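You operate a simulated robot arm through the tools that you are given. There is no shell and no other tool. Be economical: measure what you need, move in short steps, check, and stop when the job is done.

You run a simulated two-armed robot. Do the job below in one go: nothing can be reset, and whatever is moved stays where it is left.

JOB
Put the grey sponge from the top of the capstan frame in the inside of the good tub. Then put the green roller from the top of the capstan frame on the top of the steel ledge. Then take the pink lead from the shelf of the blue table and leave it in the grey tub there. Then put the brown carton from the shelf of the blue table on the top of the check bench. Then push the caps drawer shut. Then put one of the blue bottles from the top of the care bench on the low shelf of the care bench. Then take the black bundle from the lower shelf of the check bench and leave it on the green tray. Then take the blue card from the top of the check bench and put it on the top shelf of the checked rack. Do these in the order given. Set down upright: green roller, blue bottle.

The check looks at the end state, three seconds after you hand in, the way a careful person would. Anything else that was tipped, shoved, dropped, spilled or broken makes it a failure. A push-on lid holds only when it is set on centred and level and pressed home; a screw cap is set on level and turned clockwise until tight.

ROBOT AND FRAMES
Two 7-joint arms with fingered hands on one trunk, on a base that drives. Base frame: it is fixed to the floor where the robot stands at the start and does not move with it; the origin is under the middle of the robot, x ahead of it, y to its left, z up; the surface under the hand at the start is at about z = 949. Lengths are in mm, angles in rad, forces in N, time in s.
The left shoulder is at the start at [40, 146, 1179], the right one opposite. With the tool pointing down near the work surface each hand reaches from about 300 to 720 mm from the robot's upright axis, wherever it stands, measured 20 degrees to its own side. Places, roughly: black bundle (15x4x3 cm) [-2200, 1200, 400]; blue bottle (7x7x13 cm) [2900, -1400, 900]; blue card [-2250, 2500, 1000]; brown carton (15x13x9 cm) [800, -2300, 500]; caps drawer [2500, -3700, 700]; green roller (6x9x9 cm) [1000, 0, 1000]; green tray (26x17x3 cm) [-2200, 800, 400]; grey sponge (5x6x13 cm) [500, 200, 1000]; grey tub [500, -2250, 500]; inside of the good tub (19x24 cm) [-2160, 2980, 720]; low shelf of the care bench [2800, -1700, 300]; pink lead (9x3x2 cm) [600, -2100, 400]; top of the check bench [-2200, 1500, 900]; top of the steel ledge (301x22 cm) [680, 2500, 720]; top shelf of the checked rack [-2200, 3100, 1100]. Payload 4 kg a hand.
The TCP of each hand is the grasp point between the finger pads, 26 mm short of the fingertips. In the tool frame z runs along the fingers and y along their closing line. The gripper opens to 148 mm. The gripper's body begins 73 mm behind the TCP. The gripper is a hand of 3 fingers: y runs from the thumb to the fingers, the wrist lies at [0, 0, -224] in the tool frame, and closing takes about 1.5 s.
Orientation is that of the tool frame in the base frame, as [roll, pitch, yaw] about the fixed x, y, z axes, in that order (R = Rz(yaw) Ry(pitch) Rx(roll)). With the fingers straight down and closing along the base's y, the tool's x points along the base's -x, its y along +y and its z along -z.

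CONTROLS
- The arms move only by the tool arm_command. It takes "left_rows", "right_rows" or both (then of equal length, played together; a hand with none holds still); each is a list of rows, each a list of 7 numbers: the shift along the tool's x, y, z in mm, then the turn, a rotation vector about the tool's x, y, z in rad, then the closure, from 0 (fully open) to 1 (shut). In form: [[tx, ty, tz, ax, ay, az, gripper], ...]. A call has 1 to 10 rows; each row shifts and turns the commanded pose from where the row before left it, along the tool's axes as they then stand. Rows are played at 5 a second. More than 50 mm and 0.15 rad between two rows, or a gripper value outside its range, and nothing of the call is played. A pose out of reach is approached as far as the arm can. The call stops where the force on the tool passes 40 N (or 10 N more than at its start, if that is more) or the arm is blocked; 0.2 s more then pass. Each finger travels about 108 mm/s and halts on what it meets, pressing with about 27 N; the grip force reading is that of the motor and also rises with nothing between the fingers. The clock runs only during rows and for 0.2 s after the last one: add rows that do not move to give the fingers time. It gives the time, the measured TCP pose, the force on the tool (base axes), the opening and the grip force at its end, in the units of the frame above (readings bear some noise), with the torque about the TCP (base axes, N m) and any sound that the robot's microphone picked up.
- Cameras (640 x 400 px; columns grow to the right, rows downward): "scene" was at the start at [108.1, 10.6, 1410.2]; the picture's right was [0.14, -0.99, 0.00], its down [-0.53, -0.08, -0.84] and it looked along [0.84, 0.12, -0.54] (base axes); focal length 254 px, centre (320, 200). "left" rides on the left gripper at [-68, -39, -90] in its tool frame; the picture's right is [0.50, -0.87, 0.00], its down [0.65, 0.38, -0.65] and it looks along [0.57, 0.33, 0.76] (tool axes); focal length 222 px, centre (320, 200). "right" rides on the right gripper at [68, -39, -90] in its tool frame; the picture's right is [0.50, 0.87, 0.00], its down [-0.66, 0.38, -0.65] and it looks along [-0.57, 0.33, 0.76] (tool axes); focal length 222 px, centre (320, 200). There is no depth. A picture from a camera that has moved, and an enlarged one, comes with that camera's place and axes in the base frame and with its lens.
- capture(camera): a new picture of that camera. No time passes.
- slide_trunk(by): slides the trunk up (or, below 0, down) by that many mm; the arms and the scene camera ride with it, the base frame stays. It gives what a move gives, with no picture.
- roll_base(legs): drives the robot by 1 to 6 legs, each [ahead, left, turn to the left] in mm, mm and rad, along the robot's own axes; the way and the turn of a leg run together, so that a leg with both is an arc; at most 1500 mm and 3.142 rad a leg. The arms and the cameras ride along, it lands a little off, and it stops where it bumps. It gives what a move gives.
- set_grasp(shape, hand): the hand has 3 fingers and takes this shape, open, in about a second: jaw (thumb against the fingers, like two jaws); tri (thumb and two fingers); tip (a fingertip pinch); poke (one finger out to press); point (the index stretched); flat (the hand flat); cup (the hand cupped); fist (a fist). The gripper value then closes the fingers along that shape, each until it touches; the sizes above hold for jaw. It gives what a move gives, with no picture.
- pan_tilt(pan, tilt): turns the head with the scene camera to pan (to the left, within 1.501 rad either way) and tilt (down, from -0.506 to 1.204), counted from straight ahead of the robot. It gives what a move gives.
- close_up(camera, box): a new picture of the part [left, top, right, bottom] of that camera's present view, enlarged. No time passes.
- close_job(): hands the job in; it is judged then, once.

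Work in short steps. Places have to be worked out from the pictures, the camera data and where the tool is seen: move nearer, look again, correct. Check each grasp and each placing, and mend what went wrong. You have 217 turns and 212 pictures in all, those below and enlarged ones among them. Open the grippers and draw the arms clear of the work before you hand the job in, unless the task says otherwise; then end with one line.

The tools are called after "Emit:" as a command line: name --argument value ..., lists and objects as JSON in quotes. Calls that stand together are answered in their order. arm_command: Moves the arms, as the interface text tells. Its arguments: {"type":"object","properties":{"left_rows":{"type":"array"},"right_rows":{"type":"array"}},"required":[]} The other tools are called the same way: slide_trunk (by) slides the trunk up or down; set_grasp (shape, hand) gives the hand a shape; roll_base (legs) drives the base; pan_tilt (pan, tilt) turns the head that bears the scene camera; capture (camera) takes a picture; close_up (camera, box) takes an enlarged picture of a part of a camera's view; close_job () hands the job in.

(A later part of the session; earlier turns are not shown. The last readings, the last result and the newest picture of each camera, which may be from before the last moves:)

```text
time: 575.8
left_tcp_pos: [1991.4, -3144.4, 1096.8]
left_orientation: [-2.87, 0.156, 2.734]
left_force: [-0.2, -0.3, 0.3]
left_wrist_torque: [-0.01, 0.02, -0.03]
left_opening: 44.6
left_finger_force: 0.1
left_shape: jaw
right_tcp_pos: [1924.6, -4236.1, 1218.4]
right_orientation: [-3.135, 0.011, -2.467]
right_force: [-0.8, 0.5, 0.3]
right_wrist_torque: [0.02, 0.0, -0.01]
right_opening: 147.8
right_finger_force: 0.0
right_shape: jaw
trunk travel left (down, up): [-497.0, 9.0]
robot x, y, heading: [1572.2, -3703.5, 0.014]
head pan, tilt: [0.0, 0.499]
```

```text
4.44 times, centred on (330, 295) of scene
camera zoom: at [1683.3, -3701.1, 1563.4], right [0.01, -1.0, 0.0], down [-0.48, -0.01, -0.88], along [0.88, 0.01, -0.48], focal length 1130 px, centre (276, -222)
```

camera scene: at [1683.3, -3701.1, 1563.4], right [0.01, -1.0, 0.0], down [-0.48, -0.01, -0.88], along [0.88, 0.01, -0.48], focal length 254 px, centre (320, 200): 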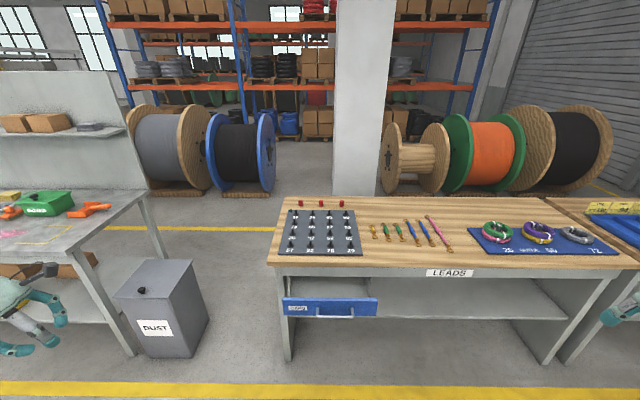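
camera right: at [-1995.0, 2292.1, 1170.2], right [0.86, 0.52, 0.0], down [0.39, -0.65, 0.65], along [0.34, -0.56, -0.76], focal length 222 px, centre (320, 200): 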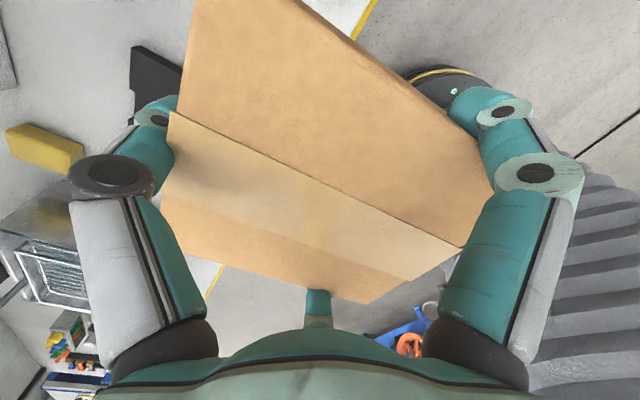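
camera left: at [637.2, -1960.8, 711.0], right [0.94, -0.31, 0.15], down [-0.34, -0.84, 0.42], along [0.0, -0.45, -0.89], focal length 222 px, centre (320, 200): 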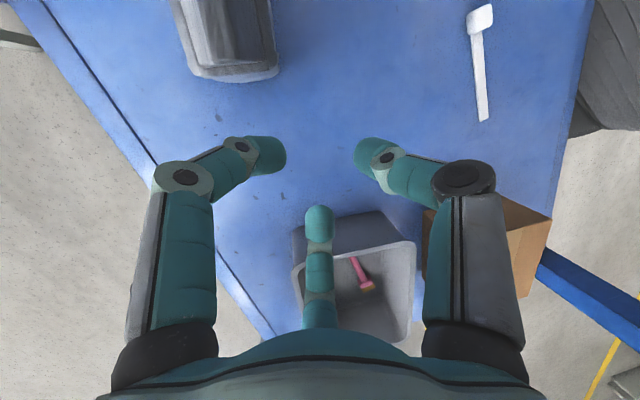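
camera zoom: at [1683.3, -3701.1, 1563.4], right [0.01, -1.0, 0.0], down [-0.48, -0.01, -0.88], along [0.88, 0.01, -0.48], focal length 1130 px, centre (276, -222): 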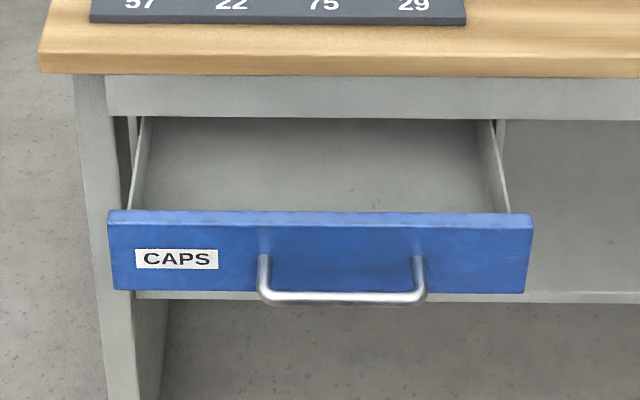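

The drawer is ~85 mm open. I'll push it with the closed left hand pointing forward; first I reorient the left hand (roll fix, yaw to +x, pitch up to ~1.2).

Emit:
arm_command --left_rows '[[0, 0, 0, -0.136, 0, 0, 1], [0, 0, 0, -0.136, 0, 0, 1], [0, 0, 0, -0.021, 0, -0.134, 1], [0, 0, 0, -0.021, 0, -0.134, 1], [0, 0, 0, -0.021, 0, -0.134, 1]]'

Emit:
arm_command --left_rows '[[0, 0, 0, 0, -0.149, 0, 1], [0, 0, 0, 0, -0.149, 0, 1], [0, 0, 0, 0, -0.149, 0, 1], [0, 0, 0, 0, -0.149, 0, 1], [0, 0, 0, 0, -0.149, 0, 1], [0, 0, 0, 0, -0.149, 0, 1], [0, 0, 0, 0, -0.149, 0, 1]]'

Emit:
roll_base --legs '[[0, -580, -0.012]]'

Emit:
slide_trunk --by -380

Emit:
pan_tilt --pan 0.7 --tilt 0.6

Emit:
capture --camera "scene"

```text
time: 577.0
left_tcp_pos: [1991.0, -3145.5, 1096.2]
left_orientation: [3.139, 0.155, -3.138]
left_force: [1.7, 0.8, 0.2]
left_wrist_torque: [0.0, 0.01, -0.02]
left_opening: 0.0
left_finger_force: 26.8
left_shape: jaw
right_tcp_pos: [1923.5, -4237.4, 1216.7]
right_orientation: [-3.133, 0.011, -2.468]
right_force: [0.2, 0.0, -0.1]
right_wrist_torque: [0.01, 0.0, -0.03]
right_opening: 148.0
right_finger_force: 0.1
right_shape: jaw
trunk travel left (down, up): [-497.0, 9.0]
robot x, y, heading: [1572.8, -3698.7, 0.01]
head pan, tilt: [0.0, 0.499]
```

```text
time: 578.8
left_tcp_pos: [1924.7, -3143.8, 1012.7]
left_orientation: [3.136, 0.957, 3.14]
left_force: [0.0, 0.2, -0.1]
left_wrist_torque: [0.0, -0.01, 0.02]
left_opening: 0.0
left_finger_force: 27.3
left_shape: jaw
right_tcp_pos: [1925.1, -4235.2, 1216.7]
right_orientation: [-3.134, 0.008, -2.467]
right_force: [0.3, -0.3, -0.5]
right_wrist_torque: [0.0, 0.01, 0.03]
right_opening: 148.0
right_finger_force: 0.1
right_shape: jaw
trunk travel left (down, up): [-497.0, 9.0]
robot x, y, heading: [1573.9, -3698.3, 0.015]
head pan, tilt: [0.0, 0.499]
stopped in row 7 (left hand): the arm was blocked; the commanded pose is now the measured one
```

```text
time: 582.1
left_tcp_pos: [1934.9, -3729.8, 1013.0]
left_orientation: [3.136, 0.958, 3.128]
left_force: [-0.3, 0.2, 0.5]
left_wrist_torque: [-0.01, -0.01, 0.0]
left_opening: 0.0
left_finger_force: 27.1
left_shape: jaw
right_tcp_pos: [1922.7, -4822.1, 1219.3]
right_orientation: [-3.134, 0.008, -2.481]
right_force: [-0.4, 0.6, 0.0]
right_wrist_torque: [0.02, -0.03, -0.02]
right_opening: 147.8
right_finger_force: 0.0
right_shape: jaw
trunk travel left (down, up): [-497.0, 9.0]
robot x, y, heading: [1577.0, -4282.1, 0.001]
head pan, tilt: [0.0, 0.499]
```

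```text
time: 585.8
left_tcp_pos: [1934.8, -3731.3, 633.9]
left_orientation: [3.135, 0.958, 3.126]
left_force: [0.5, 0.1, -0.6]
left_wrist_torque: [0.01, 0.03, 0.01]
left_opening: 0.0
left_finger_force: 27.1
left_shape: jaw
right_tcp_pos: [1921.3, -4823.0, 837.2]
right_orientation: [-3.135, 0.011, -2.479]
right_force: [-0.2, 0.3, 0.2]
right_wrist_torque: [0.06, -0.02, -0.01]
right_opening: 147.8
right_finger_force: 0.0
right_shape: jaw
trunk travel left (down, up): [-117.0, 389.0]
robot x, y, heading: [1576.6, -4282.3, 0.0]
head pan, tilt: [0.0, 0.499]
```

```text
time: 586.9
left_tcp_pos: [1934.8, -3731.5, 633.3]
left_orientation: [3.135, 0.957, 3.127]
left_force: [-0.1, -0.9, -1.2]
left_wrist_torque: [-0.01, -0.04, -0.03]
left_opening: 0.0
left_finger_force: 27.5
left_shape: jaw
right_tcp_pos: [1921.6, -4822.4, 837.5]
right_orientation: [-3.135, 0.01, -2.48]
right_force: [0.5, -0.6, 0.3]
right_wrist_torque: [0.01, 0.0, -0.01]
right_opening: 148.0
right_finger_force: 0.1
right_shape: jaw
trunk travel left (down, up): [-117.0, 389.0]
robot x, y, heading: [1575.7, -4282.0, 0.007]
head pan, tilt: [0.7, 0.6]
```

```text
76 pictures are left
camera scene: at [1663.8, -4228.5, 1174.2], right [0.64, -0.76, 0.0], down [-0.43, -0.36, -0.83], along [0.63, 0.53, -0.56], focal length 254 px, centre (320, 200)
```

scene: 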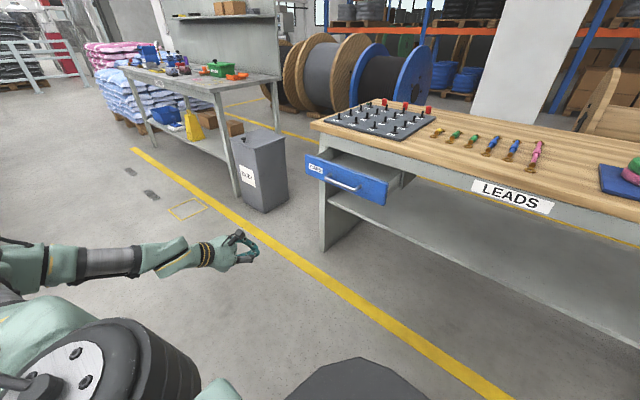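

I raise the trunk 70 so the fingertips meet the panel above the handle, lift the right hand out of the way, and drive ahead 385 mm.

Emit:
arm_command --right_rows '[[0, 0, -50, 0, 0, 0, 0], [0, 0, -50, 0, 0, 0, 0], [0, 0, -50, 0, 0, 0, 0], [0, 0, -50, 0, 0, 0, 0], [0, 0, -50, 0, 0, 0, 0]]'

Emit:
slide_trunk --by 72

Emit:
roll_base --legs '[[385, -10, -0.005]]'

Emit:
pan_tilt --pan 0.9 --tilt 0.7

Emit:
capture --camera "scene"

Emit:
capture --camera "left"

```text
time: 588.1
left_tcp_pos: [1933.4, -3729.9, 633.8]
left_orientation: [3.139, 0.964, 3.127]
left_force: [-0.2, -0.1, 0.5]
left_wrist_torque: [-0.02, 0.01, -0.01]
left_opening: 0.0
left_finger_force: 26.5
left_shape: jaw
right_tcp_pos: [1920.6, -4820.5, 1088.1]
right_orientation: [-3.129, 0.013, -2.479]
right_force: [-1.2, 0.4, 0.4]
right_wrist_torque: [-0.01, -0.12, 0.02]
right_opening: 148.1
right_finger_force: 0.2
right_shape: jaw
right hand out of reach, approached as far as the arm can: row 5
trunk travel left (down, up): [-117.0, 389.0]
robot x, y, heading: [1576.0, -4280.8, 0.003]
head pan, tilt: [0.7, 0.6]
```

```text
time: 589.2
left_tcp_pos: [1935.7, -3730.8, 706.5]
left_orientation: [3.135, 0.959, 3.127]
left_force: [0.3, 0.2, -0.5]
left_wrist_torque: [0.0, -0.01, 0.02]
left_opening: 0.0
left_finger_force: 27.4
left_shape: jaw
right_tcp_pos: [1923.2, -4822.3, 1157.2]
right_orientation: [-3.133, 0.011, -2.48]
right_force: [0.7, 0.2, 0.2]
right_wrist_torque: [-0.03, 0.01, 0.0]
right_opening: 148.1
right_finger_force: 0.1
right_shape: jaw
trunk travel left (down, up): [-189.0, 317.0]
robot x, y, heading: [1576.9, -4285.0, 0.003]
head pan, tilt: [0.7, 0.6]
```

```text
time: 591.6
left_tcp_pos: [2321.1, -3741.7, 705.9]
left_orientation: [3.134, 0.957, 3.123]
left_force: [1.3, 0.1, 0.6]
left_wrist_torque: [-0.04, 0.0, 0.02]
left_opening: 0.1
left_finger_force: 27.3
left_shape: jaw
right_tcp_pos: [2306.2, -4833.6, 1159.2]
right_orientation: [-3.133, 0.009, -2.48]
right_force: [-0.3, 0.4, -0.6]
right_wrist_torque: [0.01, -0.01, -0.03]
right_opening: 148.0
right_finger_force: 0.1
right_shape: jaw
trunk travel left (down, up): [-189.0, 317.0]
robot x, y, heading: [1955.0, -4293.5, 0.0]
head pan, tilt: [0.7, 0.6]
```

```text
time: 592.3
left_tcp_pos: [2318.8, -3742.5, 705.4]
left_orientation: [3.135, 0.956, 3.121]
left_force: [-0.1, 0.1, 0.1]
left_wrist_torque: [0.01, -0.02, 0.02]
left_opening: 0.2
left_finger_force: 27.4
left_shape: jaw
right_tcp_pos: [2304.8, -4833.4, 1157.0]
right_orientation: [-3.134, 0.012, -2.483]
right_force: [-1.1, 0.0, 0.7]
right_wrist_torque: [-0.03, 0.0, 0.01]
right_opening: 148.0
right_finger_force: 0.1
right_shape: jaw
trunk travel left (down, up): [-189.0, 317.0]
robot x, y, heading: [1959.2, -4296.3, 0.002]
head pan, tilt: [0.901, 0.7]
```

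```text
75 pictures are left
camera scene: at [2032.1, -4229.2, 1238.4], right [0.78, -0.62, 0.0], down [-0.4, -0.5, -0.77], along [0.48, 0.6, -0.64], focal length 254 px, centre (320, 200)
```

scene: 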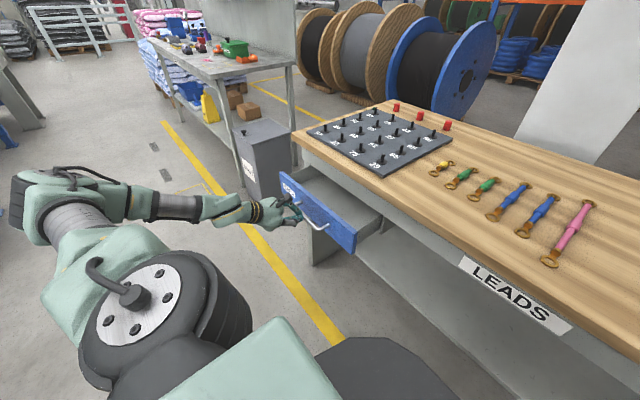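

```text
74 pictures are left
camera left: at [2284.2, -3781.8, 813.0], right [-0.3, -0.86, -0.41], down [-0.91, 0.39, -0.16], along [0.3, 0.33, -0.9], focal length 222 px, centre (320, 200)
```

left: 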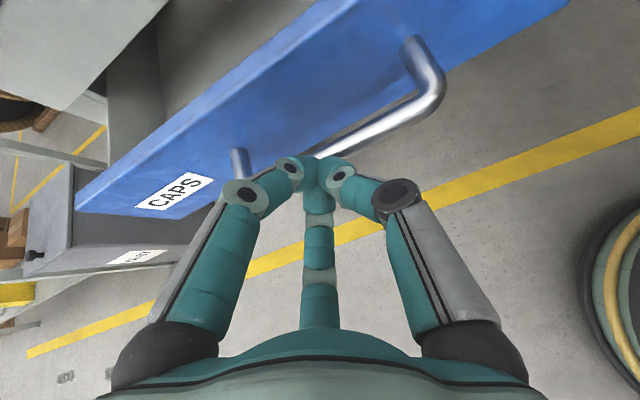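

The tips are at handle height; I raise 25 mm so they press between handle and top edge, then push forward in steps.

Emit:
arm_command --left_rows '[[-20.4, 0, -14.4, 0, 0, 0, 1], [-11.5, 0, 16.3, 0, 0, 0, 1], [-11.5, 0, 16.3, 0, 0, 0, 1], [-11.5, 0, 16.3, 0, 0, 0, 1], [-11.5, 0, 16.3, 0, 0, 0, 1]]'

Emit:
capture --camera "left"

```text
time: 593.5
left_tcp_pos: [2399.6, -3744.5, 731.0]
left_orientation: [3.135, 0.96, 3.124]
left_force: [0.1, 0.3, -0.6]
left_wrist_torque: [-0.02, 0.0, 0.0]
left_opening: 0.0
left_finger_force: 27.0
left_shape: jaw
right_tcp_pos: [2306.6, -4832.6, 1157.8]
right_orientation: [-3.133, 0.011, -2.481]
right_force: [0.2, 0.1, -0.4]
right_wrist_torque: [0.0, 0.03, 0.01]
right_opening: 148.1
right_finger_force: 0.1
right_shape: jaw
trunk travel left (down, up): [-189.0, 317.0]
robot x, y, heading: [1957.5, -4293.3, -0.002]
head pan, tilt: [0.901, 0.7]
```

```text
73 pictures are left
camera left: at [2364.5, -3783.6, 838.5], right [-0.3, -0.86, -0.41], down [-0.91, 0.39, -0.16], along [0.3, 0.33, -0.9], focal length 222 px, centre (320, 200)
```

left: 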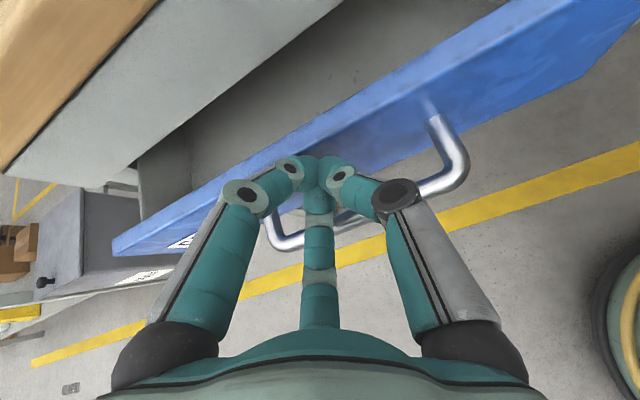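

Just at the panel. I continue pushing forward.

Emit:
arm_command --left_rows '[[-11.5, 0, 16.3, 0, 0, 0, 1], [-11.5, 0, 16.3, 0, 0, 0, 1], [-11.5, 0, 16.3, 0, 0, 0, 1], [-11.5, 0, 16.3, 0, 0, 0, 1]]'

Emit:
capture --camera "left"

Emit:
close_up --camera "scene" --box '[200, 100, 420, 280]'

```text
time: 594.5
left_tcp_pos: [2478.9, -3745.5, 731.9]
left_orientation: [3.134, 0.96, 3.124]
left_force: [-2.7, -0.7, -0.9]
left_wrist_torque: [0.0, 0.04, -0.01]
left_opening: 0.0
left_finger_force: 26.7
left_shape: jaw
right_tcp_pos: [2304.1, -4834.4, 1158.4]
right_orientation: [-3.133, 0.011, -2.481]
right_force: [-0.3, 0.1, -0.2]
right_wrist_torque: [-0.03, 0.02, 0.01]
right_opening: 148.2
right_finger_force: 0.0
right_shape: jaw
trunk travel left (down, up): [-189.0, 317.0]
robot x, y, heading: [1958.5, -4297.8, 0.006]
head pan, tilt: [0.901, 0.7]
```

```text
72 pictures are left
camera left: at [2443.5, -3784.5, 838.6], right [-0.3, -0.86, -0.41], down [-0.91, 0.39, -0.16], along [0.3, 0.33, -0.9], focal length 222 px, centre (320, 200)
```

left: 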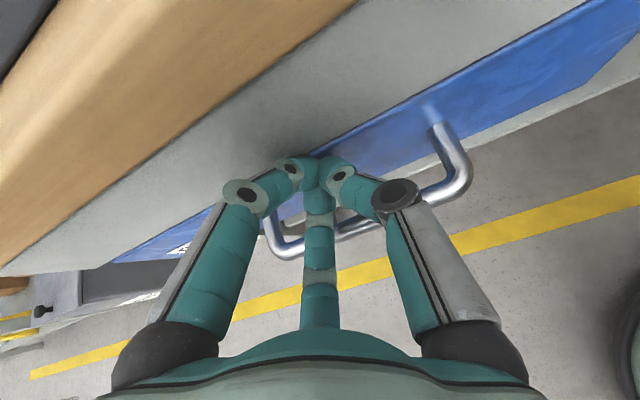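

```text
2.22 times, centred on (310, 190) of scene
camera zoom: at [2031.8, -4229.4, 1238.4], right [0.78, -0.62, 0.0], down [-0.4, -0.5, -0.77], along [0.48, 0.6, -0.64], focal length 565 px, centre (342, 222)
```

zoom: 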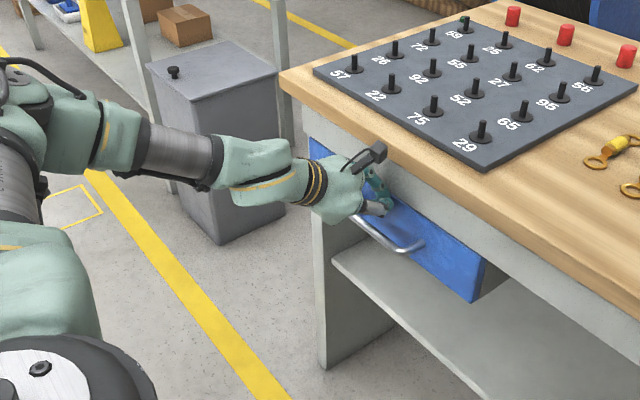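

The drawer slides with ~3 N. The hand's camera is nearing the table edge, so I back off 10 mm, pitch the hand flatter by 0.3, and push on.

Emit:
arm_command --left_rows '[[5.8, 0, -8.2, 0, 0, 0, 1], [4, 0, 3, 0, -0.15, 0, 1], [4, 0, 2, 0, -0.15, 0, 1]]'

Emit:
capture --camera "left"

```text
time: 595.1
left_tcp_pos: [2480.3, -3755.8, 737.7]
left_orientation: [3.103, 0.993, 3.063]
left_force: [-14.8, -1.5, 5.9]
left_wrist_torque: [0.0, -0.04, -0.07]
left_opening: 0.2
left_finger_force: 27.2
left_shape: jaw
left hand out of reach, approached as far as the arm can: row 2
right_tcp_pos: [2305.7, -4832.3, 1158.9]
right_orientation: [-3.132, 0.011, -2.478]
right_force: [0.3, 0.4, -0.2]
right_wrist_torque: [0.0, 0.0, 0.04]
right_opening: 147.5
right_finger_force: 0.0
right_shape: jaw
trunk travel left (down, up): [-189.0, 317.0]
robot x, y, heading: [1955.8, -4292.3, 0.003]
head pan, tilt: [0.901, 0.7]
stopped in row 2 (left hand): the force on the tool passed its limit at 51 N (the readings are from after the stop); the commanded pose is now the measured one
```

```text
70 pictures are left
camera left: at [2439.6, -3795.4, 843.1], right [-0.31, -0.84, -0.44], down [-0.89, 0.42, -0.18], along [0.34, 0.33, -0.88], focal length 222 px, centre (320, 200)
```

left: 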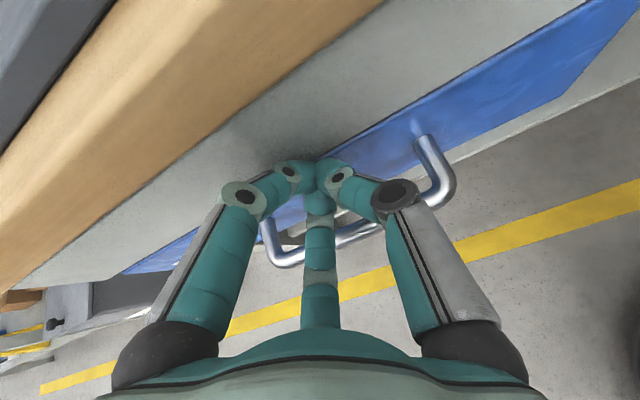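

The wrist can't pitch more and a push of ~50 N stopped it; maybe the tips are on the apron. I check the drawer in the scene view.

Emit:
close_up --camera "scene" --box '[280, 120, 420, 250]'

```text
3.08 times, centred on (350, 185) of scene
camera zoom: at [2029.9, -4229.3, 1238.5], right [0.78, -0.62, 0.0], down [-0.4, -0.51, -0.77], along [0.47, 0.6, -0.64], focal length 782 px, centre (228, 246)
```

zoom: 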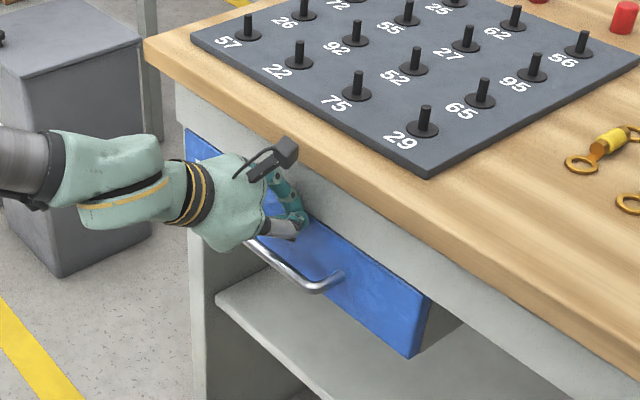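

The panel is still ~25 mm proud. I back off, lower 30 mm and push on the handle bar instead.

Emit:
arm_command --left_rows '[[24.7, 0, -37.6, 0, 0, 0, 1], [25, 0, 16.5, 0, 0, 0, 1], [-8.2, 0, 12.5, 0, 0, 0, 1], [-8.2, 0, 12.5, 0, 0, 0, 1], [-8.2, 0, 12.5, 0, 0, 0, 1]]'

Emit:
close_up --camera "scene" --box '[280, 120, 420, 250]'

Emit:
capture --camera "left"

```text
time: 595.6
left_tcp_pos: [2480.1, -3759.0, 759.0]
left_orientation: [3.075, 1.048, 3.026]
left_force: [-20.5, -2.7, 6.3]
left_wrist_torque: [-0.06, 0.03, -0.21]
left_opening: 0.0
left_finger_force: 27.1
left_shape: jaw
left hand out of reach, approached as far as the arm can: row 1
right_tcp_pos: [2305.8, -4831.9, 1157.7]
right_orientation: [-3.132, 0.013, -2.477]
right_force: [0.4, 0.4, -0.6]
right_wrist_torque: [-0.03, 0.02, -0.04]
right_opening: 147.6
right_finger_force: 0.1
right_shape: jaw
trunk travel left (down, up): [-189.0, 317.0]
robot x, y, heading: [1961.1, -4291.8, 0.003]
head pan, tilt: [0.901, 0.7]
stopped in row 2 (left hand): the force on the tool passed its limit at 54 N (the readings are from after the stop); the commanded pose is now the measured one
```

```text
3.08 times, centred on (350, 185) of scene
camera zoom: at [2030.1, -4228.9, 1238.5], right [0.79, -0.62, 0.0], down [-0.4, -0.51, -0.77], along [0.47, 0.6, -0.64], focal length 782 px, centre (228, 246)
```

zoom: 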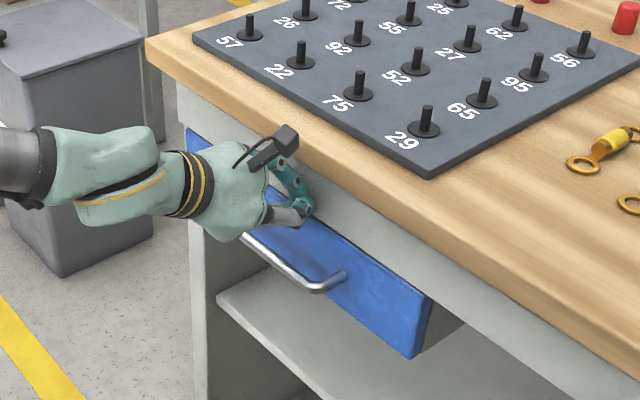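

```text
67 pictures are left
camera left: at [2433.8, -3800.0, 860.5], right [-0.3, -0.84, -0.46], down [-0.87, 0.44, -0.23], along [0.39, 0.33, -0.86], focal length 222 px, centre (320, 200)
```

left: 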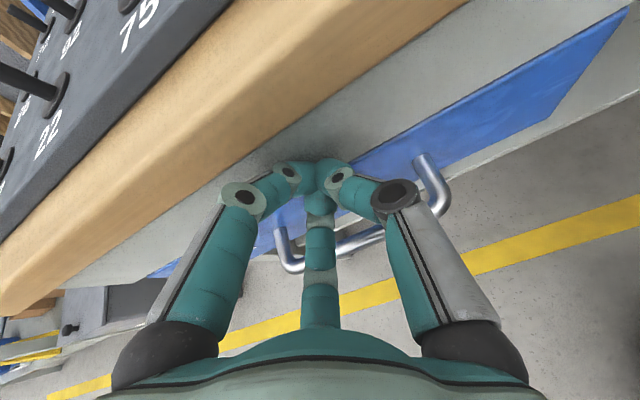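

The arm is at a joint limit here, so I use the base: back 90 mm, trunk down 52 mm, then push by driving forward.

Emit:
roll_base --legs '[[-90, 0, 0]]'

Emit:
slide_trunk --by -50

Emit:
roll_base --legs '[[55, 0, 0]]'

Emit:
close_up --camera "scene" --box '[280, 120, 420, 250]'

Emit:
capture --camera "left"

```text
time: 596.7
left_tcp_pos: [2392.5, -3761.0, 758.2]
left_orientation: [3.077, 1.051, 3.03]
left_force: [0.4, -0.8, 0.2]
left_wrist_torque: [-0.01, 0.01, 0.03]
left_opening: 0.2
left_finger_force: 26.8
left_shape: jaw
right_tcp_pos: [2217.2, -4832.0, 1158.6]
right_orientation: [-3.132, 0.011, -2.478]
right_force: [0.4, -0.4, 0.4]
right_wrist_torque: [-0.03, -0.02, -0.01]
right_opening: 148.2
right_finger_force: 0.0
right_shape: jaw
trunk travel left (down, up): [-189.0, 317.0]
robot x, y, heading: [1868.6, -4295.3, 0.001]
head pan, tilt: [0.901, 0.7]
```

```text
time: 597.6
left_tcp_pos: [2393.8, -3759.1, 707.0]
left_orientation: [3.077, 1.047, 3.029]
left_force: [-0.3, -0.5, 0.4]
left_wrist_torque: [-0.02, 0.01, -0.01]
left_opening: 0.0
left_finger_force: 26.8
left_shape: jaw
right_tcp_pos: [2217.8, -4832.5, 1107.7]
right_orientation: [-3.131, 0.009, -2.478]
right_force: [1.6, -0.3, 0.2]
right_wrist_torque: [0.0, -0.01, 0.01]
right_opening: 147.8
right_finger_force: 0.1
right_shape: jaw
trunk travel left (down, up): [-139.0, 367.0]
robot x, y, heading: [1871.1, -4292.7, -0.0]
head pan, tilt: [0.901, 0.7]
```

```text
time: 598.6
left_tcp_pos: [2437.5, -3758.6, 706.6]
left_orientation: [3.071, 1.041, 3.023]
left_force: [0.5, 0.3, -1.1]
left_wrist_torque: [0.03, 0.04, 0.01]
left_opening: 0.0
left_finger_force: 26.9
left_shape: jaw
right_tcp_pos: [2265.5, -4832.0, 1107.4]
right_orientation: [-3.136, 0.011, -2.475]
right_force: [-0.1, -0.6, 0.4]
right_wrist_torque: [0.02, -0.04, -0.02]
right_opening: 147.6
right_finger_force: 0.1
right_shape: jaw
trunk travel left (down, up): [-139.0, 367.0]
robot x, y, heading: [1912.5, -4292.3, 0.004]
head pan, tilt: [0.901, 0.7]
stopped in leg 1: the force on the tool passed its limit at 89 N (the readings are from after the stop); the commanded pose is now the measured one
```

```text
3.08 times, centred on (350, 185) of scene
camera zoom: at [1988.9, -4229.4, 1187.8], right [0.79, -0.62, 0.0], down [-0.4, -0.51, -0.77], along [0.47, 0.6, -0.64], focal length 782 px, centre (228, 246)
```

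zoom: 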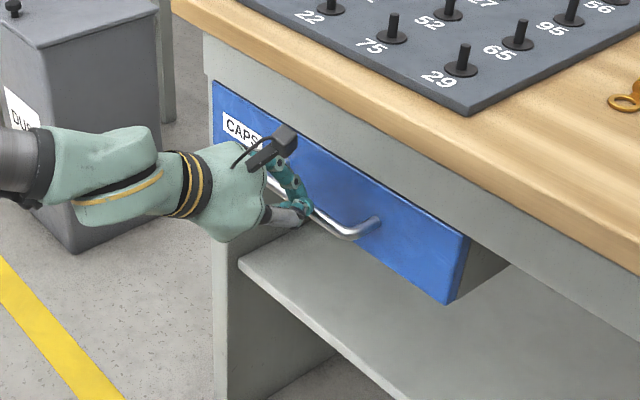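

```text
65 pictures are left
camera left: at [2390.9, -3799.4, 809.2], right [-0.3, -0.83, -0.46], down [-0.87, 0.44, -0.22], along [0.39, 0.34, -0.86], focal length 222 px, centre (320, 200)
```

left: 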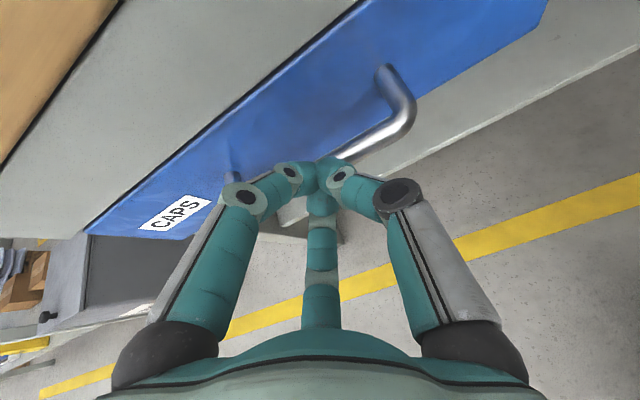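

A hard stop (89 N) and the panel now looks flush under the apron. I back off and verify.

Emit:
roll_base --legs '[[-250, 0, 0]]'

Emit:
close_up --camera "scene" --box '[290, 90, 460, 240]'

```text
time: 600.5
left_tcp_pos: [2189.5, -3761.1, 706.3]
left_orientation: [3.073, 1.043, 3.021]
left_force: [0.2, -0.1, 1.1]
left_wrist_torque: [0.03, -0.01, 0.0]
left_opening: 0.1
left_finger_force: 26.9
left_shape: jaw
right_tcp_pos: [2012.2, -4832.6, 1108.4]
right_orientation: [-3.134, 0.01, -2.48]
right_force: [0.2, 0.1, 0.6]
right_wrist_torque: [0.0, -0.03, 0.01]
right_opening: 148.2
right_finger_force: 0.0
right_shape: jaw
trunk travel left (down, up): [-139.0, 367.0]
robot x, y, heading: [1669.2, -4293.3, -0.003]
head pan, tilt: [0.901, 0.7]
```

```text
2.67 times, centred on (375, 165) of scene
camera zoom: at [1738.7, -4229.2, 1187.9], right [0.78, -0.62, 0.0], down [-0.4, -0.5, -0.77], along [0.48, 0.6, -0.64], focal length 678 px, centre (173, 293)
```

zoom: 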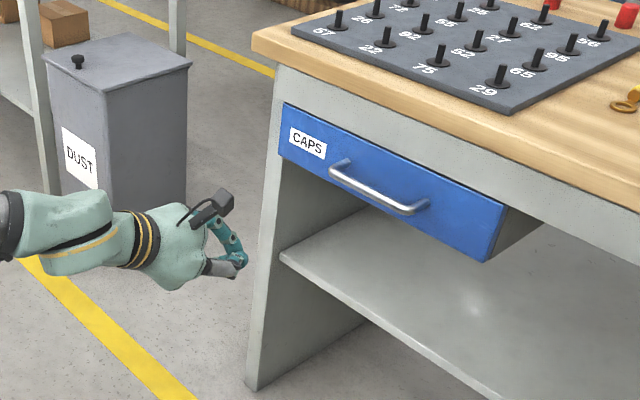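

Drawer is shut (overlay front against the apron). Next the care bench: I strafe up to y≈-1550 facing it and look.

Emit:
roll_base --legs '[[-60, 1370, 0], [0, 1370, 0]]'

Emit:
slide_trunk --by 210

Emit:
pan_tilt --pan 0 --tilt 0.45

Emit:
capture --camera "scene"

```text
time: 613.7
left_tcp_pos: [2126.2, -1038.7, 706.3]
left_orientation: [3.073, 1.044, 3.02]
left_force: [0.3, 0.8, 0.5]
left_wrist_torque: [-0.02, -0.02, -0.01]
left_opening: 0.2
left_finger_force: 26.9
left_shape: jaw
right_tcp_pos: [1947.7, -2109.0, 1107.8]
right_orientation: [-3.134, 0.012, -2.484]
right_force: [0.0, -0.5, 0.0]
right_wrist_torque: [0.04, 0.01, 0.0]
right_opening: 148.2
right_finger_force: 0.0
right_shape: jaw
trunk travel left (down, up): [-139.0, 367.0]
robot x, y, heading: [1600.8, -1566.3, -0.001]
head pan, tilt: [0.901, 0.7]
```

```text
time: 615.9
left_tcp_pos: [2125.9, -1038.7, 915.7]
left_orientation: [3.073, 1.044, 3.019]
left_force: [0.7, 0.3, -0.1]
left_wrist_torque: [0.0, -0.02, 0.01]
left_opening: 0.4
left_finger_force: 27.5
left_shape: jaw
right_tcp_pos: [1947.2, -2109.7, 1316.4]
right_orientation: [-3.132, 0.011, -2.484]
right_force: [0.0, 0.1, 0.5]
right_wrist_torque: [0.0, 0.01, 0.04]
right_opening: 147.8
right_finger_force: 0.1
right_shape: jaw
trunk travel left (down, up): [-349.0, 157.0]
robot x, y, heading: [1601.2, -1567.0, -0.005]
head pan, tilt: [0.901, 0.7]
```

```text
time: 617.1
left_tcp_pos: [2125.6, -1037.4, 916.4]
left_orientation: [3.073, 1.044, 3.021]
left_force: [0.1, -0.2, -0.6]
left_wrist_torque: [-0.02, 0.01, -0.03]
left_opening: 0.0
left_finger_force: 27.0
left_shape: jaw
right_tcp_pos: [1947.0, -2109.1, 1316.4]
right_orientation: [-3.133, 0.01, -2.482]
right_force: [-1.0, 0.0, -0.8]
right_wrist_torque: [0.02, -0.04, 0.04]
right_opening: 148.1
right_finger_force: 0.0
right_shape: jaw
trunk travel left (down, up): [-349.0, 157.0]
robot x, y, heading: [1601.8, -1570.4, -0.001]
head pan, tilt: [0.0, 0.45]
```

```text
63 pictures are left
camera scene: at [1713.8, -1571.1, 1419.2], right [0.0, -1.0, 0.0], down [-0.44, 0.0, -0.9], along [0.9, 0.0, -0.44], focal length 254 px, centre (320, 200)
```

scene: 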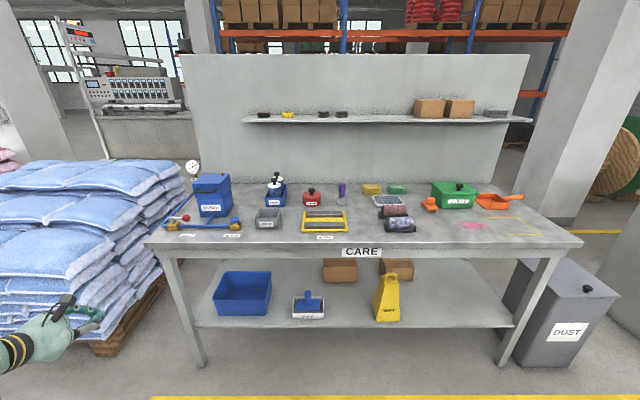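

I look for the blue bottles on the care bench top with a zoom, and at the low shelf.

Emit:
close_up --camera "scene" --box '[160, 160, 440, 250]'

Emit:
close_up --camera "scene" --box '[180, 240, 540, 370]'

```text
2.29 times, centred on (300, 205) of scene
camera zoom: at [1713.8, -1571.1, 1419.2], right [0.0, -1.0, 0.0], down [-0.44, 0.0, -0.9], along [0.9, 0.0, -0.44], focal length 581 px, centre (366, 189)
```

zoom: 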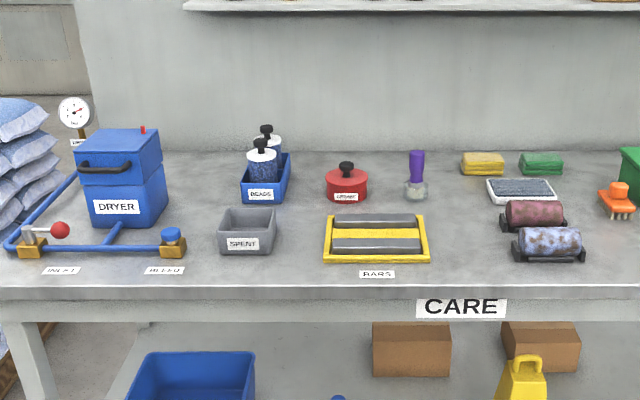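

```text
1.78 times, centred on (360, 305) of scene
camera zoom: at [1713.8, -1571.1, 1419.2], right [0.0, -1.0, 0.0], down [-0.44, 0.0, -0.9], along [0.9, 0.0, -0.44], focal length 452 px, centre (249, 13)
```

zoom: 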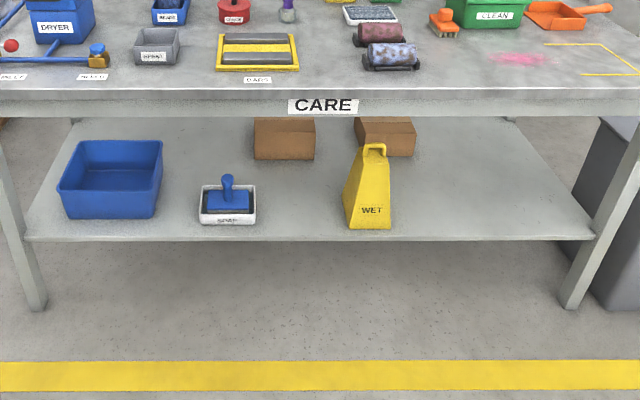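

Bottles stand in the blue "BEADS" tray, one behind the other, front one ≈ (2840,-1353). The right hand at yaw -2.62 puts no finger between them. First I bring the left arm upright and in, so it clears the sacks.

Emit:
arm_command --left_rows '[[0, 0, 0, 0, 0.14, 0, 1], [0, 0, 0, 0, 0.14, 0, 1], [0, 0, 0, 0, 0.14, 0, 1], [0, 0, 0, 0, 0.14, 0, 1], [0, 0, 0, 0, 0.14, 0, 1], [0, 0, 0, 0, 0.14, 0, 1]]'

Emit:
arm_command --left_rows '[[10, -25, -35, 0, 0, 0, 1], [10, -25, -35, 0, 0, 0, 1], [10, -25, -35, 0, 0, 0, 1], [10, -25, -35, 0, 0, 0, 1], [10, -25, -35, 0, 0, 0, 1], [10, -25, -35, 0, 0, 0, 1], [10, -25, -35, 0, 0, 0, 1], [10, -25, -35, 0, 0, 0, 1]]' --right_rows '[[-26.8, 34.6, 0, 0, 0, 0.0168, 0], [-26.8, 34.6, 0, 0, 0, 0.0168, 0], [-26.8, 34.6, 0, 0, 0, 0.0168, 0], [-26.8, 34.6, 0, 0, 0, 0.0168, 0], [-26.8, 34.6, 0, 0, 0, 0.0168, 0], [-26.8, 34.6, 0, 0, 0, 0.0168, 0], [-26.8, 34.6, 0, 0, 0, 0.0168, 0], [-26.8, 34.6, 0, 0, 0, 0.0168, 0]]'

```text
time: 618.5
left_tcp_pos: [2125.4, -1039.0, 915.5]
left_orientation: [3.107, 0.201, 3.069]
left_force: [0.5, 0.8, -0.3]
left_wrist_torque: [0.0, -0.02, -0.02]
left_opening: 0.0
left_finger_force: 26.7
left_shape: jaw
right_tcp_pos: [1948.5, -2109.4, 1315.3]
right_orientation: [-3.135, 0.012, -2.484]
right_force: [0.3, -0.8, 0.1]
right_wrist_torque: [0.01, 0.02, 0.0]
right_opening: 148.0
right_finger_force: 0.2
right_shape: jaw
trunk travel left (down, up): [-349.0, 157.0]
robot x, y, heading: [1601.6, -1566.1, -0.008]
head pan, tilt: [0.0, 0.45]
```

```text
time: 620.3
left_tcp_pos: [1978.2, -1236.6, 1167.1]
left_orientation: [3.107, 0.203, 3.071]
left_force: [0.2, 0.1, -0.2]
left_wrist_torque: [0.01, -0.01, 0.02]
left_opening: 0.1
left_finger_force: 26.5
left_shape: jaw
right_tcp_pos: [1967.7, -1758.5, 1315.8]
right_orientation: [-3.135, 0.012, -2.617]
right_force: [-1.1, 0.3, 0.1]
right_wrist_torque: [0.0, 0.02, 0.0]
right_opening: 148.1
right_finger_force: 0.1
right_shape: jaw
trunk travel left (down, up): [-349.0, 157.0]
robot x, y, heading: [1601.4, -1570.6, 0.004]
head pan, tilt: [0.0, 0.45]
```

Both arms are where I want. I drive to about (2200,-1300) and shift the right hand 135 mm further left, then look with its camera.

Emit:
roll_base --legs '[[600, 270, 0]]'

Emit:
arm_command --right_rows '[[-22.5, 39, 0, 0, 0, 0, 0], [-22.5, 39, 0, 0, 0, 0, 0], [-22.5, 39, 0, 0, 0, 0, 0]]'

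Emit:
pan_tilt --pan 0 --tilt 0.65

Emit:
capture --camera "scene"

Emit:
capture --camera "right"

```text
time: 624.0
left_tcp_pos: [2576.2, -966.5, 1166.8]
left_orientation: [3.107, 0.204, 3.074]
left_force: [0.0, -0.6, -0.7]
left_wrist_torque: [0.01, -0.01, 0.0]
left_opening: 0.0
left_finger_force: 26.8
left_shape: jaw
right_tcp_pos: [2566.4, -1488.2, 1317.2]
right_orientation: [-3.135, 0.01, -2.612]
right_force: [0.3, 0.3, 0.3]
right_wrist_torque: [0.0, 0.01, 0.0]
right_opening: 148.1
right_finger_force: 0.1
right_shape: jaw
trunk travel left (down, up): [-349.0, 157.0]
robot x, y, heading: [2198.8, -1298.2, -0.002]
head pan, tilt: [0.0, 0.45]
```

```text
time: 624.8
left_tcp_pos: [2576.1, -965.3, 1167.4]
left_orientation: [3.11, 0.205, 3.075]
left_force: [0.4, 0.0, -0.3]
left_wrist_torque: [-0.02, 0.0, 0.03]
left_opening: 0.0
left_finger_force: 26.5
left_shape: jaw
right_tcp_pos: [2565.3, -1351.8, 1316.5]
right_orientation: [-3.134, 0.012, -2.613]
right_force: [-0.5, 0.2, 0.5]
right_wrist_torque: [-0.02, 0.0, -0.01]
right_opening: 148.0
right_finger_force: 0.0
right_shape: jaw
trunk travel left (down, up): [-349.0, 157.0]
robot x, y, heading: [2200.4, -1299.6, -0.004]
head pan, tilt: [0.0, 0.45]
```

```text
time: 625.5
left_tcp_pos: [2576.3, -965.6, 1167.9]
left_orientation: [3.108, 0.205, 3.074]
left_force: [0.4, 0.1, 0.3]
left_wrist_torque: [-0.01, 0.0, 0.03]
left_opening: 0.0
left_finger_force: 27.1
left_shape: jaw
right_tcp_pos: [2566.5, -1353.4, 1317.3]
right_orientation: [-3.135, 0.013, -2.613]
right_force: [0.5, -0.5, -0.1]
right_wrist_torque: [0.01, -0.01, 0.01]
right_opening: 147.9
right_finger_force: 0.0
right_shape: jaw
trunk travel left (down, up): [-349.0, 157.0]
robot x, y, heading: [2203.5, -1300.6, -0.001]
head pan, tilt: [0.0, 0.649]
```

```text
60 pictures are left
camera scene: at [2307.0, -1300.4, 1401.5], right [0.0, -1.0, 0.0], down [-0.6, 0.0, -0.8], along [0.8, 0.0, -0.6], focal length 254 px, centre (320, 200)
```

scene: 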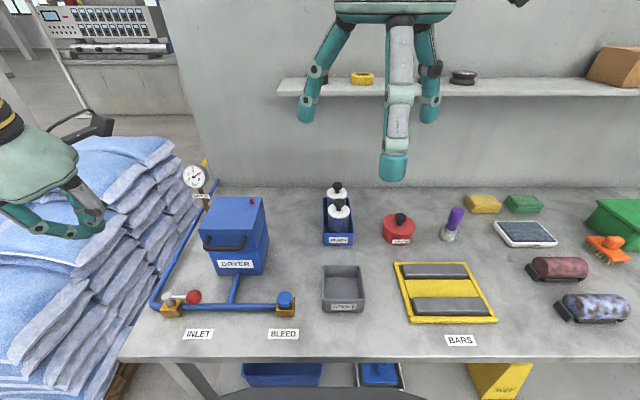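

```text
59 pictures are left
camera right: at [2525.6, -1420.6, 1406.7], right [-0.87, 0.5, -0.01], down [0.37, 0.66, 0.66], along [0.33, 0.57, -0.75], focal length 222 px, centre (320, 200)
```

right: 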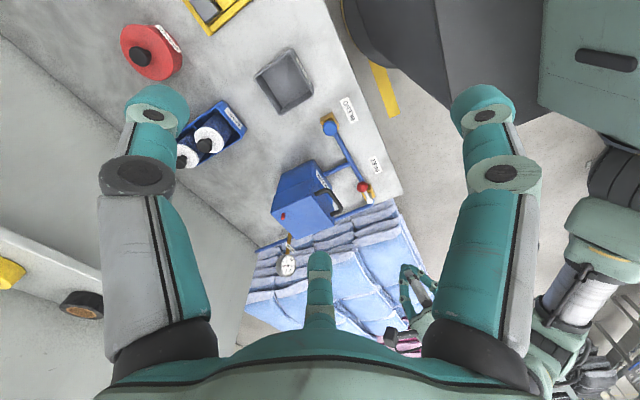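

Triangulated: front bottle centre ≈ (2861,-1352), cap top z≈965. I drive 60 mm nearer, lower the hand to z≈1065, and extend over the bottle.

Emit:
roll_base --legs '[[60, 0, 0]]'

Emit:
arm_command --right_rows '[[0, 0, 42, 0, 0, 0, 0.2], [0, 0, 42, 0, 0, 0, 0.2], [0, 0, 42, 0, 0, 0, 0.2], [0, 0, 42, 0, 0, 0, 0.2], [0, 0, 42, 0, 0, 0, 0.2], [0, 0, 42, 0, 0, 0, 0.2]]'

Emit:
arm_command --right_rows '[[-40, -23.4, 0, 0, 0, 0, 0.2], [-40, -23.4, 0, 0, 0, 0, 0.2], [-40, -23.4, 0, 0, 0, 0, 0.2], [-40, -23.4, 0, 0, 0, 0, 0.2], [-40, -23.4, 0, 0, 0, 0, 0.2]]'

Emit:
capture --camera "right"

```text
time: 626.5
left_tcp_pos: [2628.7, -965.1, 1170.0]
left_orientation: [3.107, 0.208, 3.075]
left_force: [0.0, -0.3, 0.0]
left_wrist_torque: [0.0, -0.04, -0.01]
left_opening: 0.3
left_finger_force: 26.6
left_shape: jaw
right_tcp_pos: [2618.1, -1352.6, 1319.9]
right_orientation: [-3.13, 0.018, -2.613]
right_force: [-0.5, -0.4, -0.3]
right_wrist_torque: [0.02, -0.08, -0.04]
right_opening: 148.1
right_finger_force: 0.0
right_shape: jaw
trunk travel left (down, up): [-349.0, 157.0]
robot x, y, heading: [2260.0, -1299.5, -0.001]
head pan, tilt: [0.0, 0.649]
```

```text
time: 627.9
left_tcp_pos: [2634.6, -964.9, 1167.3]
left_orientation: [3.106, 0.204, 3.075]
left_force: [0.3, 0.1, -0.6]
left_wrist_torque: [0.01, 0.06, -0.03]
left_opening: 0.1
left_finger_force: 27.2
left_shape: jaw
right_tcp_pos: [2628.9, -1354.2, 1065.8]
right_orientation: [-3.137, 0.013, -2.613]
right_force: [0.3, 1.4, 0.2]
right_wrist_torque: [-0.01, 0.0, -0.01]
right_opening: 118.6
right_finger_force: 0.0
right_shape: jaw
trunk travel left (down, up): [-349.0, 157.0]
robot x, y, heading: [2260.7, -1298.8, -0.002]
head pan, tilt: [0.0, 0.649]
```

```text
time: 629.1
left_tcp_pos: [2635.9, -963.9, 1166.8]
left_orientation: [3.109, 0.204, 3.075]
left_force: [0.2, 0.2, -0.1]
left_wrist_torque: [-0.02, 0.02, 0.0]
left_opening: 0.1
left_finger_force: 26.8
left_shape: jaw
right_tcp_pos: [2860.3, -1352.0, 1066.8]
right_orientation: [-3.133, 0.009, -2.612]
right_force: [0.4, -0.1, -0.2]
right_wrist_torque: [0.02, -0.02, 0.0]
right_opening: 118.8
right_finger_force: 0.1
right_shape: jaw
trunk travel left (down, up): [-349.0, 157.0]
robot x, y, heading: [2260.8, -1298.6, -0.002]
head pan, tilt: [0.0, 0.649]
```

```text
58 pictures are left
camera right: at [2820.4, -1418.7, 1157.4], right [-0.87, 0.49, -0.01], down [0.37, 0.66, 0.66], along [0.33, 0.57, -0.75], focal length 222 px, centre (320, 200)
```

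right: 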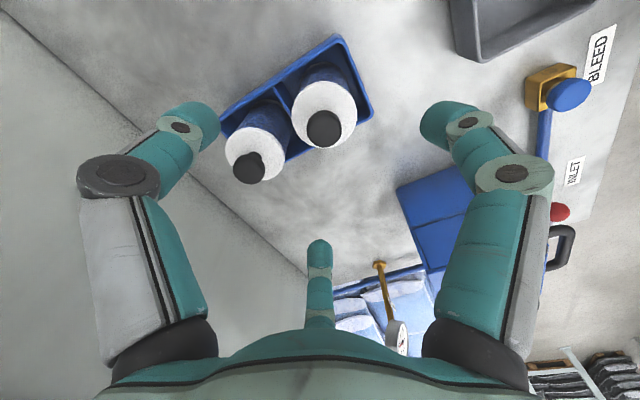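

Front bottle centre ≈ (2857,-1351); the fingers straddle it with the gap toward the second bottle. I go down 140 mm and close.

Emit:
arm_command --right_rows '[[2.6, 1.5, 35, 0, 0, 0, 0.25], [0, 0, 35, 0, 0, 0, 0.25], [0, 0, 35, 0, 0, 0, 0.25], [0, 0, 35, 0, 0, 0, 0.25], [0, 0, 0, 0, 0, 0, 0.5], [0, 0, 0, 0, 0, 0, 0.8], [0, 0, 0, 0, 0, 0, 1], [0, 0, 0, 0, 0, 0, 1]]'

Emit:
capture --camera "right"

```text
time: 630.9
left_tcp_pos: [2634.3, -964.9, 1167.8]
left_orientation: [3.106, 0.206, 3.076]
left_force: [0.5, 1.0, 0.1]
left_wrist_torque: [0.01, 0.01, 0.01]
left_opening: 0.0
left_finger_force: 27.0
left_shape: jaw
right_tcp_pos: [2858.5, -1352.7, 929.1]
right_orientation: [-3.135, 0.011, -2.614]
right_force: [0.0, -0.8, -0.3]
right_wrist_torque: [-0.03, -0.03, -0.02]
right_opening: 53.5
right_finger_force: 27.2
right_shape: jaw
trunk travel left (down, up): [-349.0, 157.0]
robot x, y, heading: [2258.5, -1296.6, -0.003]
head pan, tilt: [0.0, 0.649]
```

```text
57 pictures are left
camera right: at [2818.7, -1419.6, 1018.2], right [-0.87, 0.5, -0.01], down [0.37, 0.66, 0.66], along [0.33, 0.57, -0.75], focal length 222 px, centre (320, 200)
```

right: 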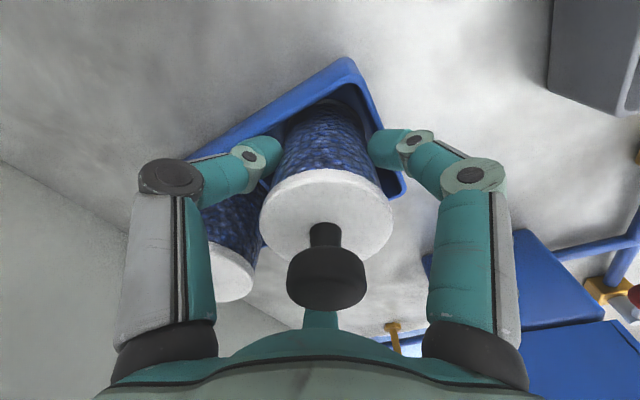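

Firmly gripped around the body. I lift straight up 150 mm and check.

Emit:
arm_command --right_rows '[[0, 0, -15, 0, 0, 0, 1], [0, 0, -25, 0, 0, 0, 1], [0, 0, -35, 0, 0, 0, 1], [0, 0, -40, 0, 0, 0, 1], [0, 0, -40, 0, 0, 0, 1]]'

Emit:
capture --camera "scene"

```text
time: 632.1
left_tcp_pos: [2634.9, -964.4, 1168.4]
left_orientation: [3.107, 0.207, 3.075]
left_force: [-0.1, -0.7, -1.0]
left_wrist_torque: [0.0, 0.01, 0.01]
left_opening: 0.0
left_finger_force: 27.1
left_shape: jaw
right_tcp_pos: [2855.3, -1354.1, 1084.6]
right_orientation: [-3.135, 0.011, -2.613]
right_force: [0.3, -0.3, -2.2]
right_wrist_torque: [0.0, -0.02, 0.01]
right_opening: 53.0
right_finger_force: 27.9
right_shape: jaw
trunk travel left (down, up): [-349.0, 157.0]
robot x, y, heading: [2260.6, -1300.0, -0.001]
head pan, tilt: [0.0, 0.649]
```

```text
56 pictures are left
camera scene: at [2364.6, -1299.8, 1401.5], right [0.0, -1.0, 0.0], down [-0.6, 0.0, -0.8], along [0.8, 0.0, -0.6], focal length 254 px, centre (320, 200)
```

scene: 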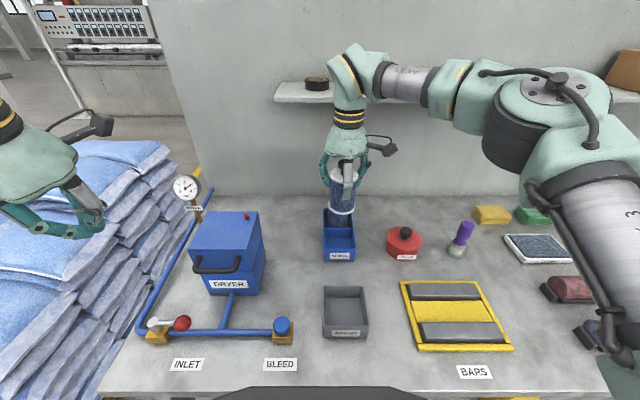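

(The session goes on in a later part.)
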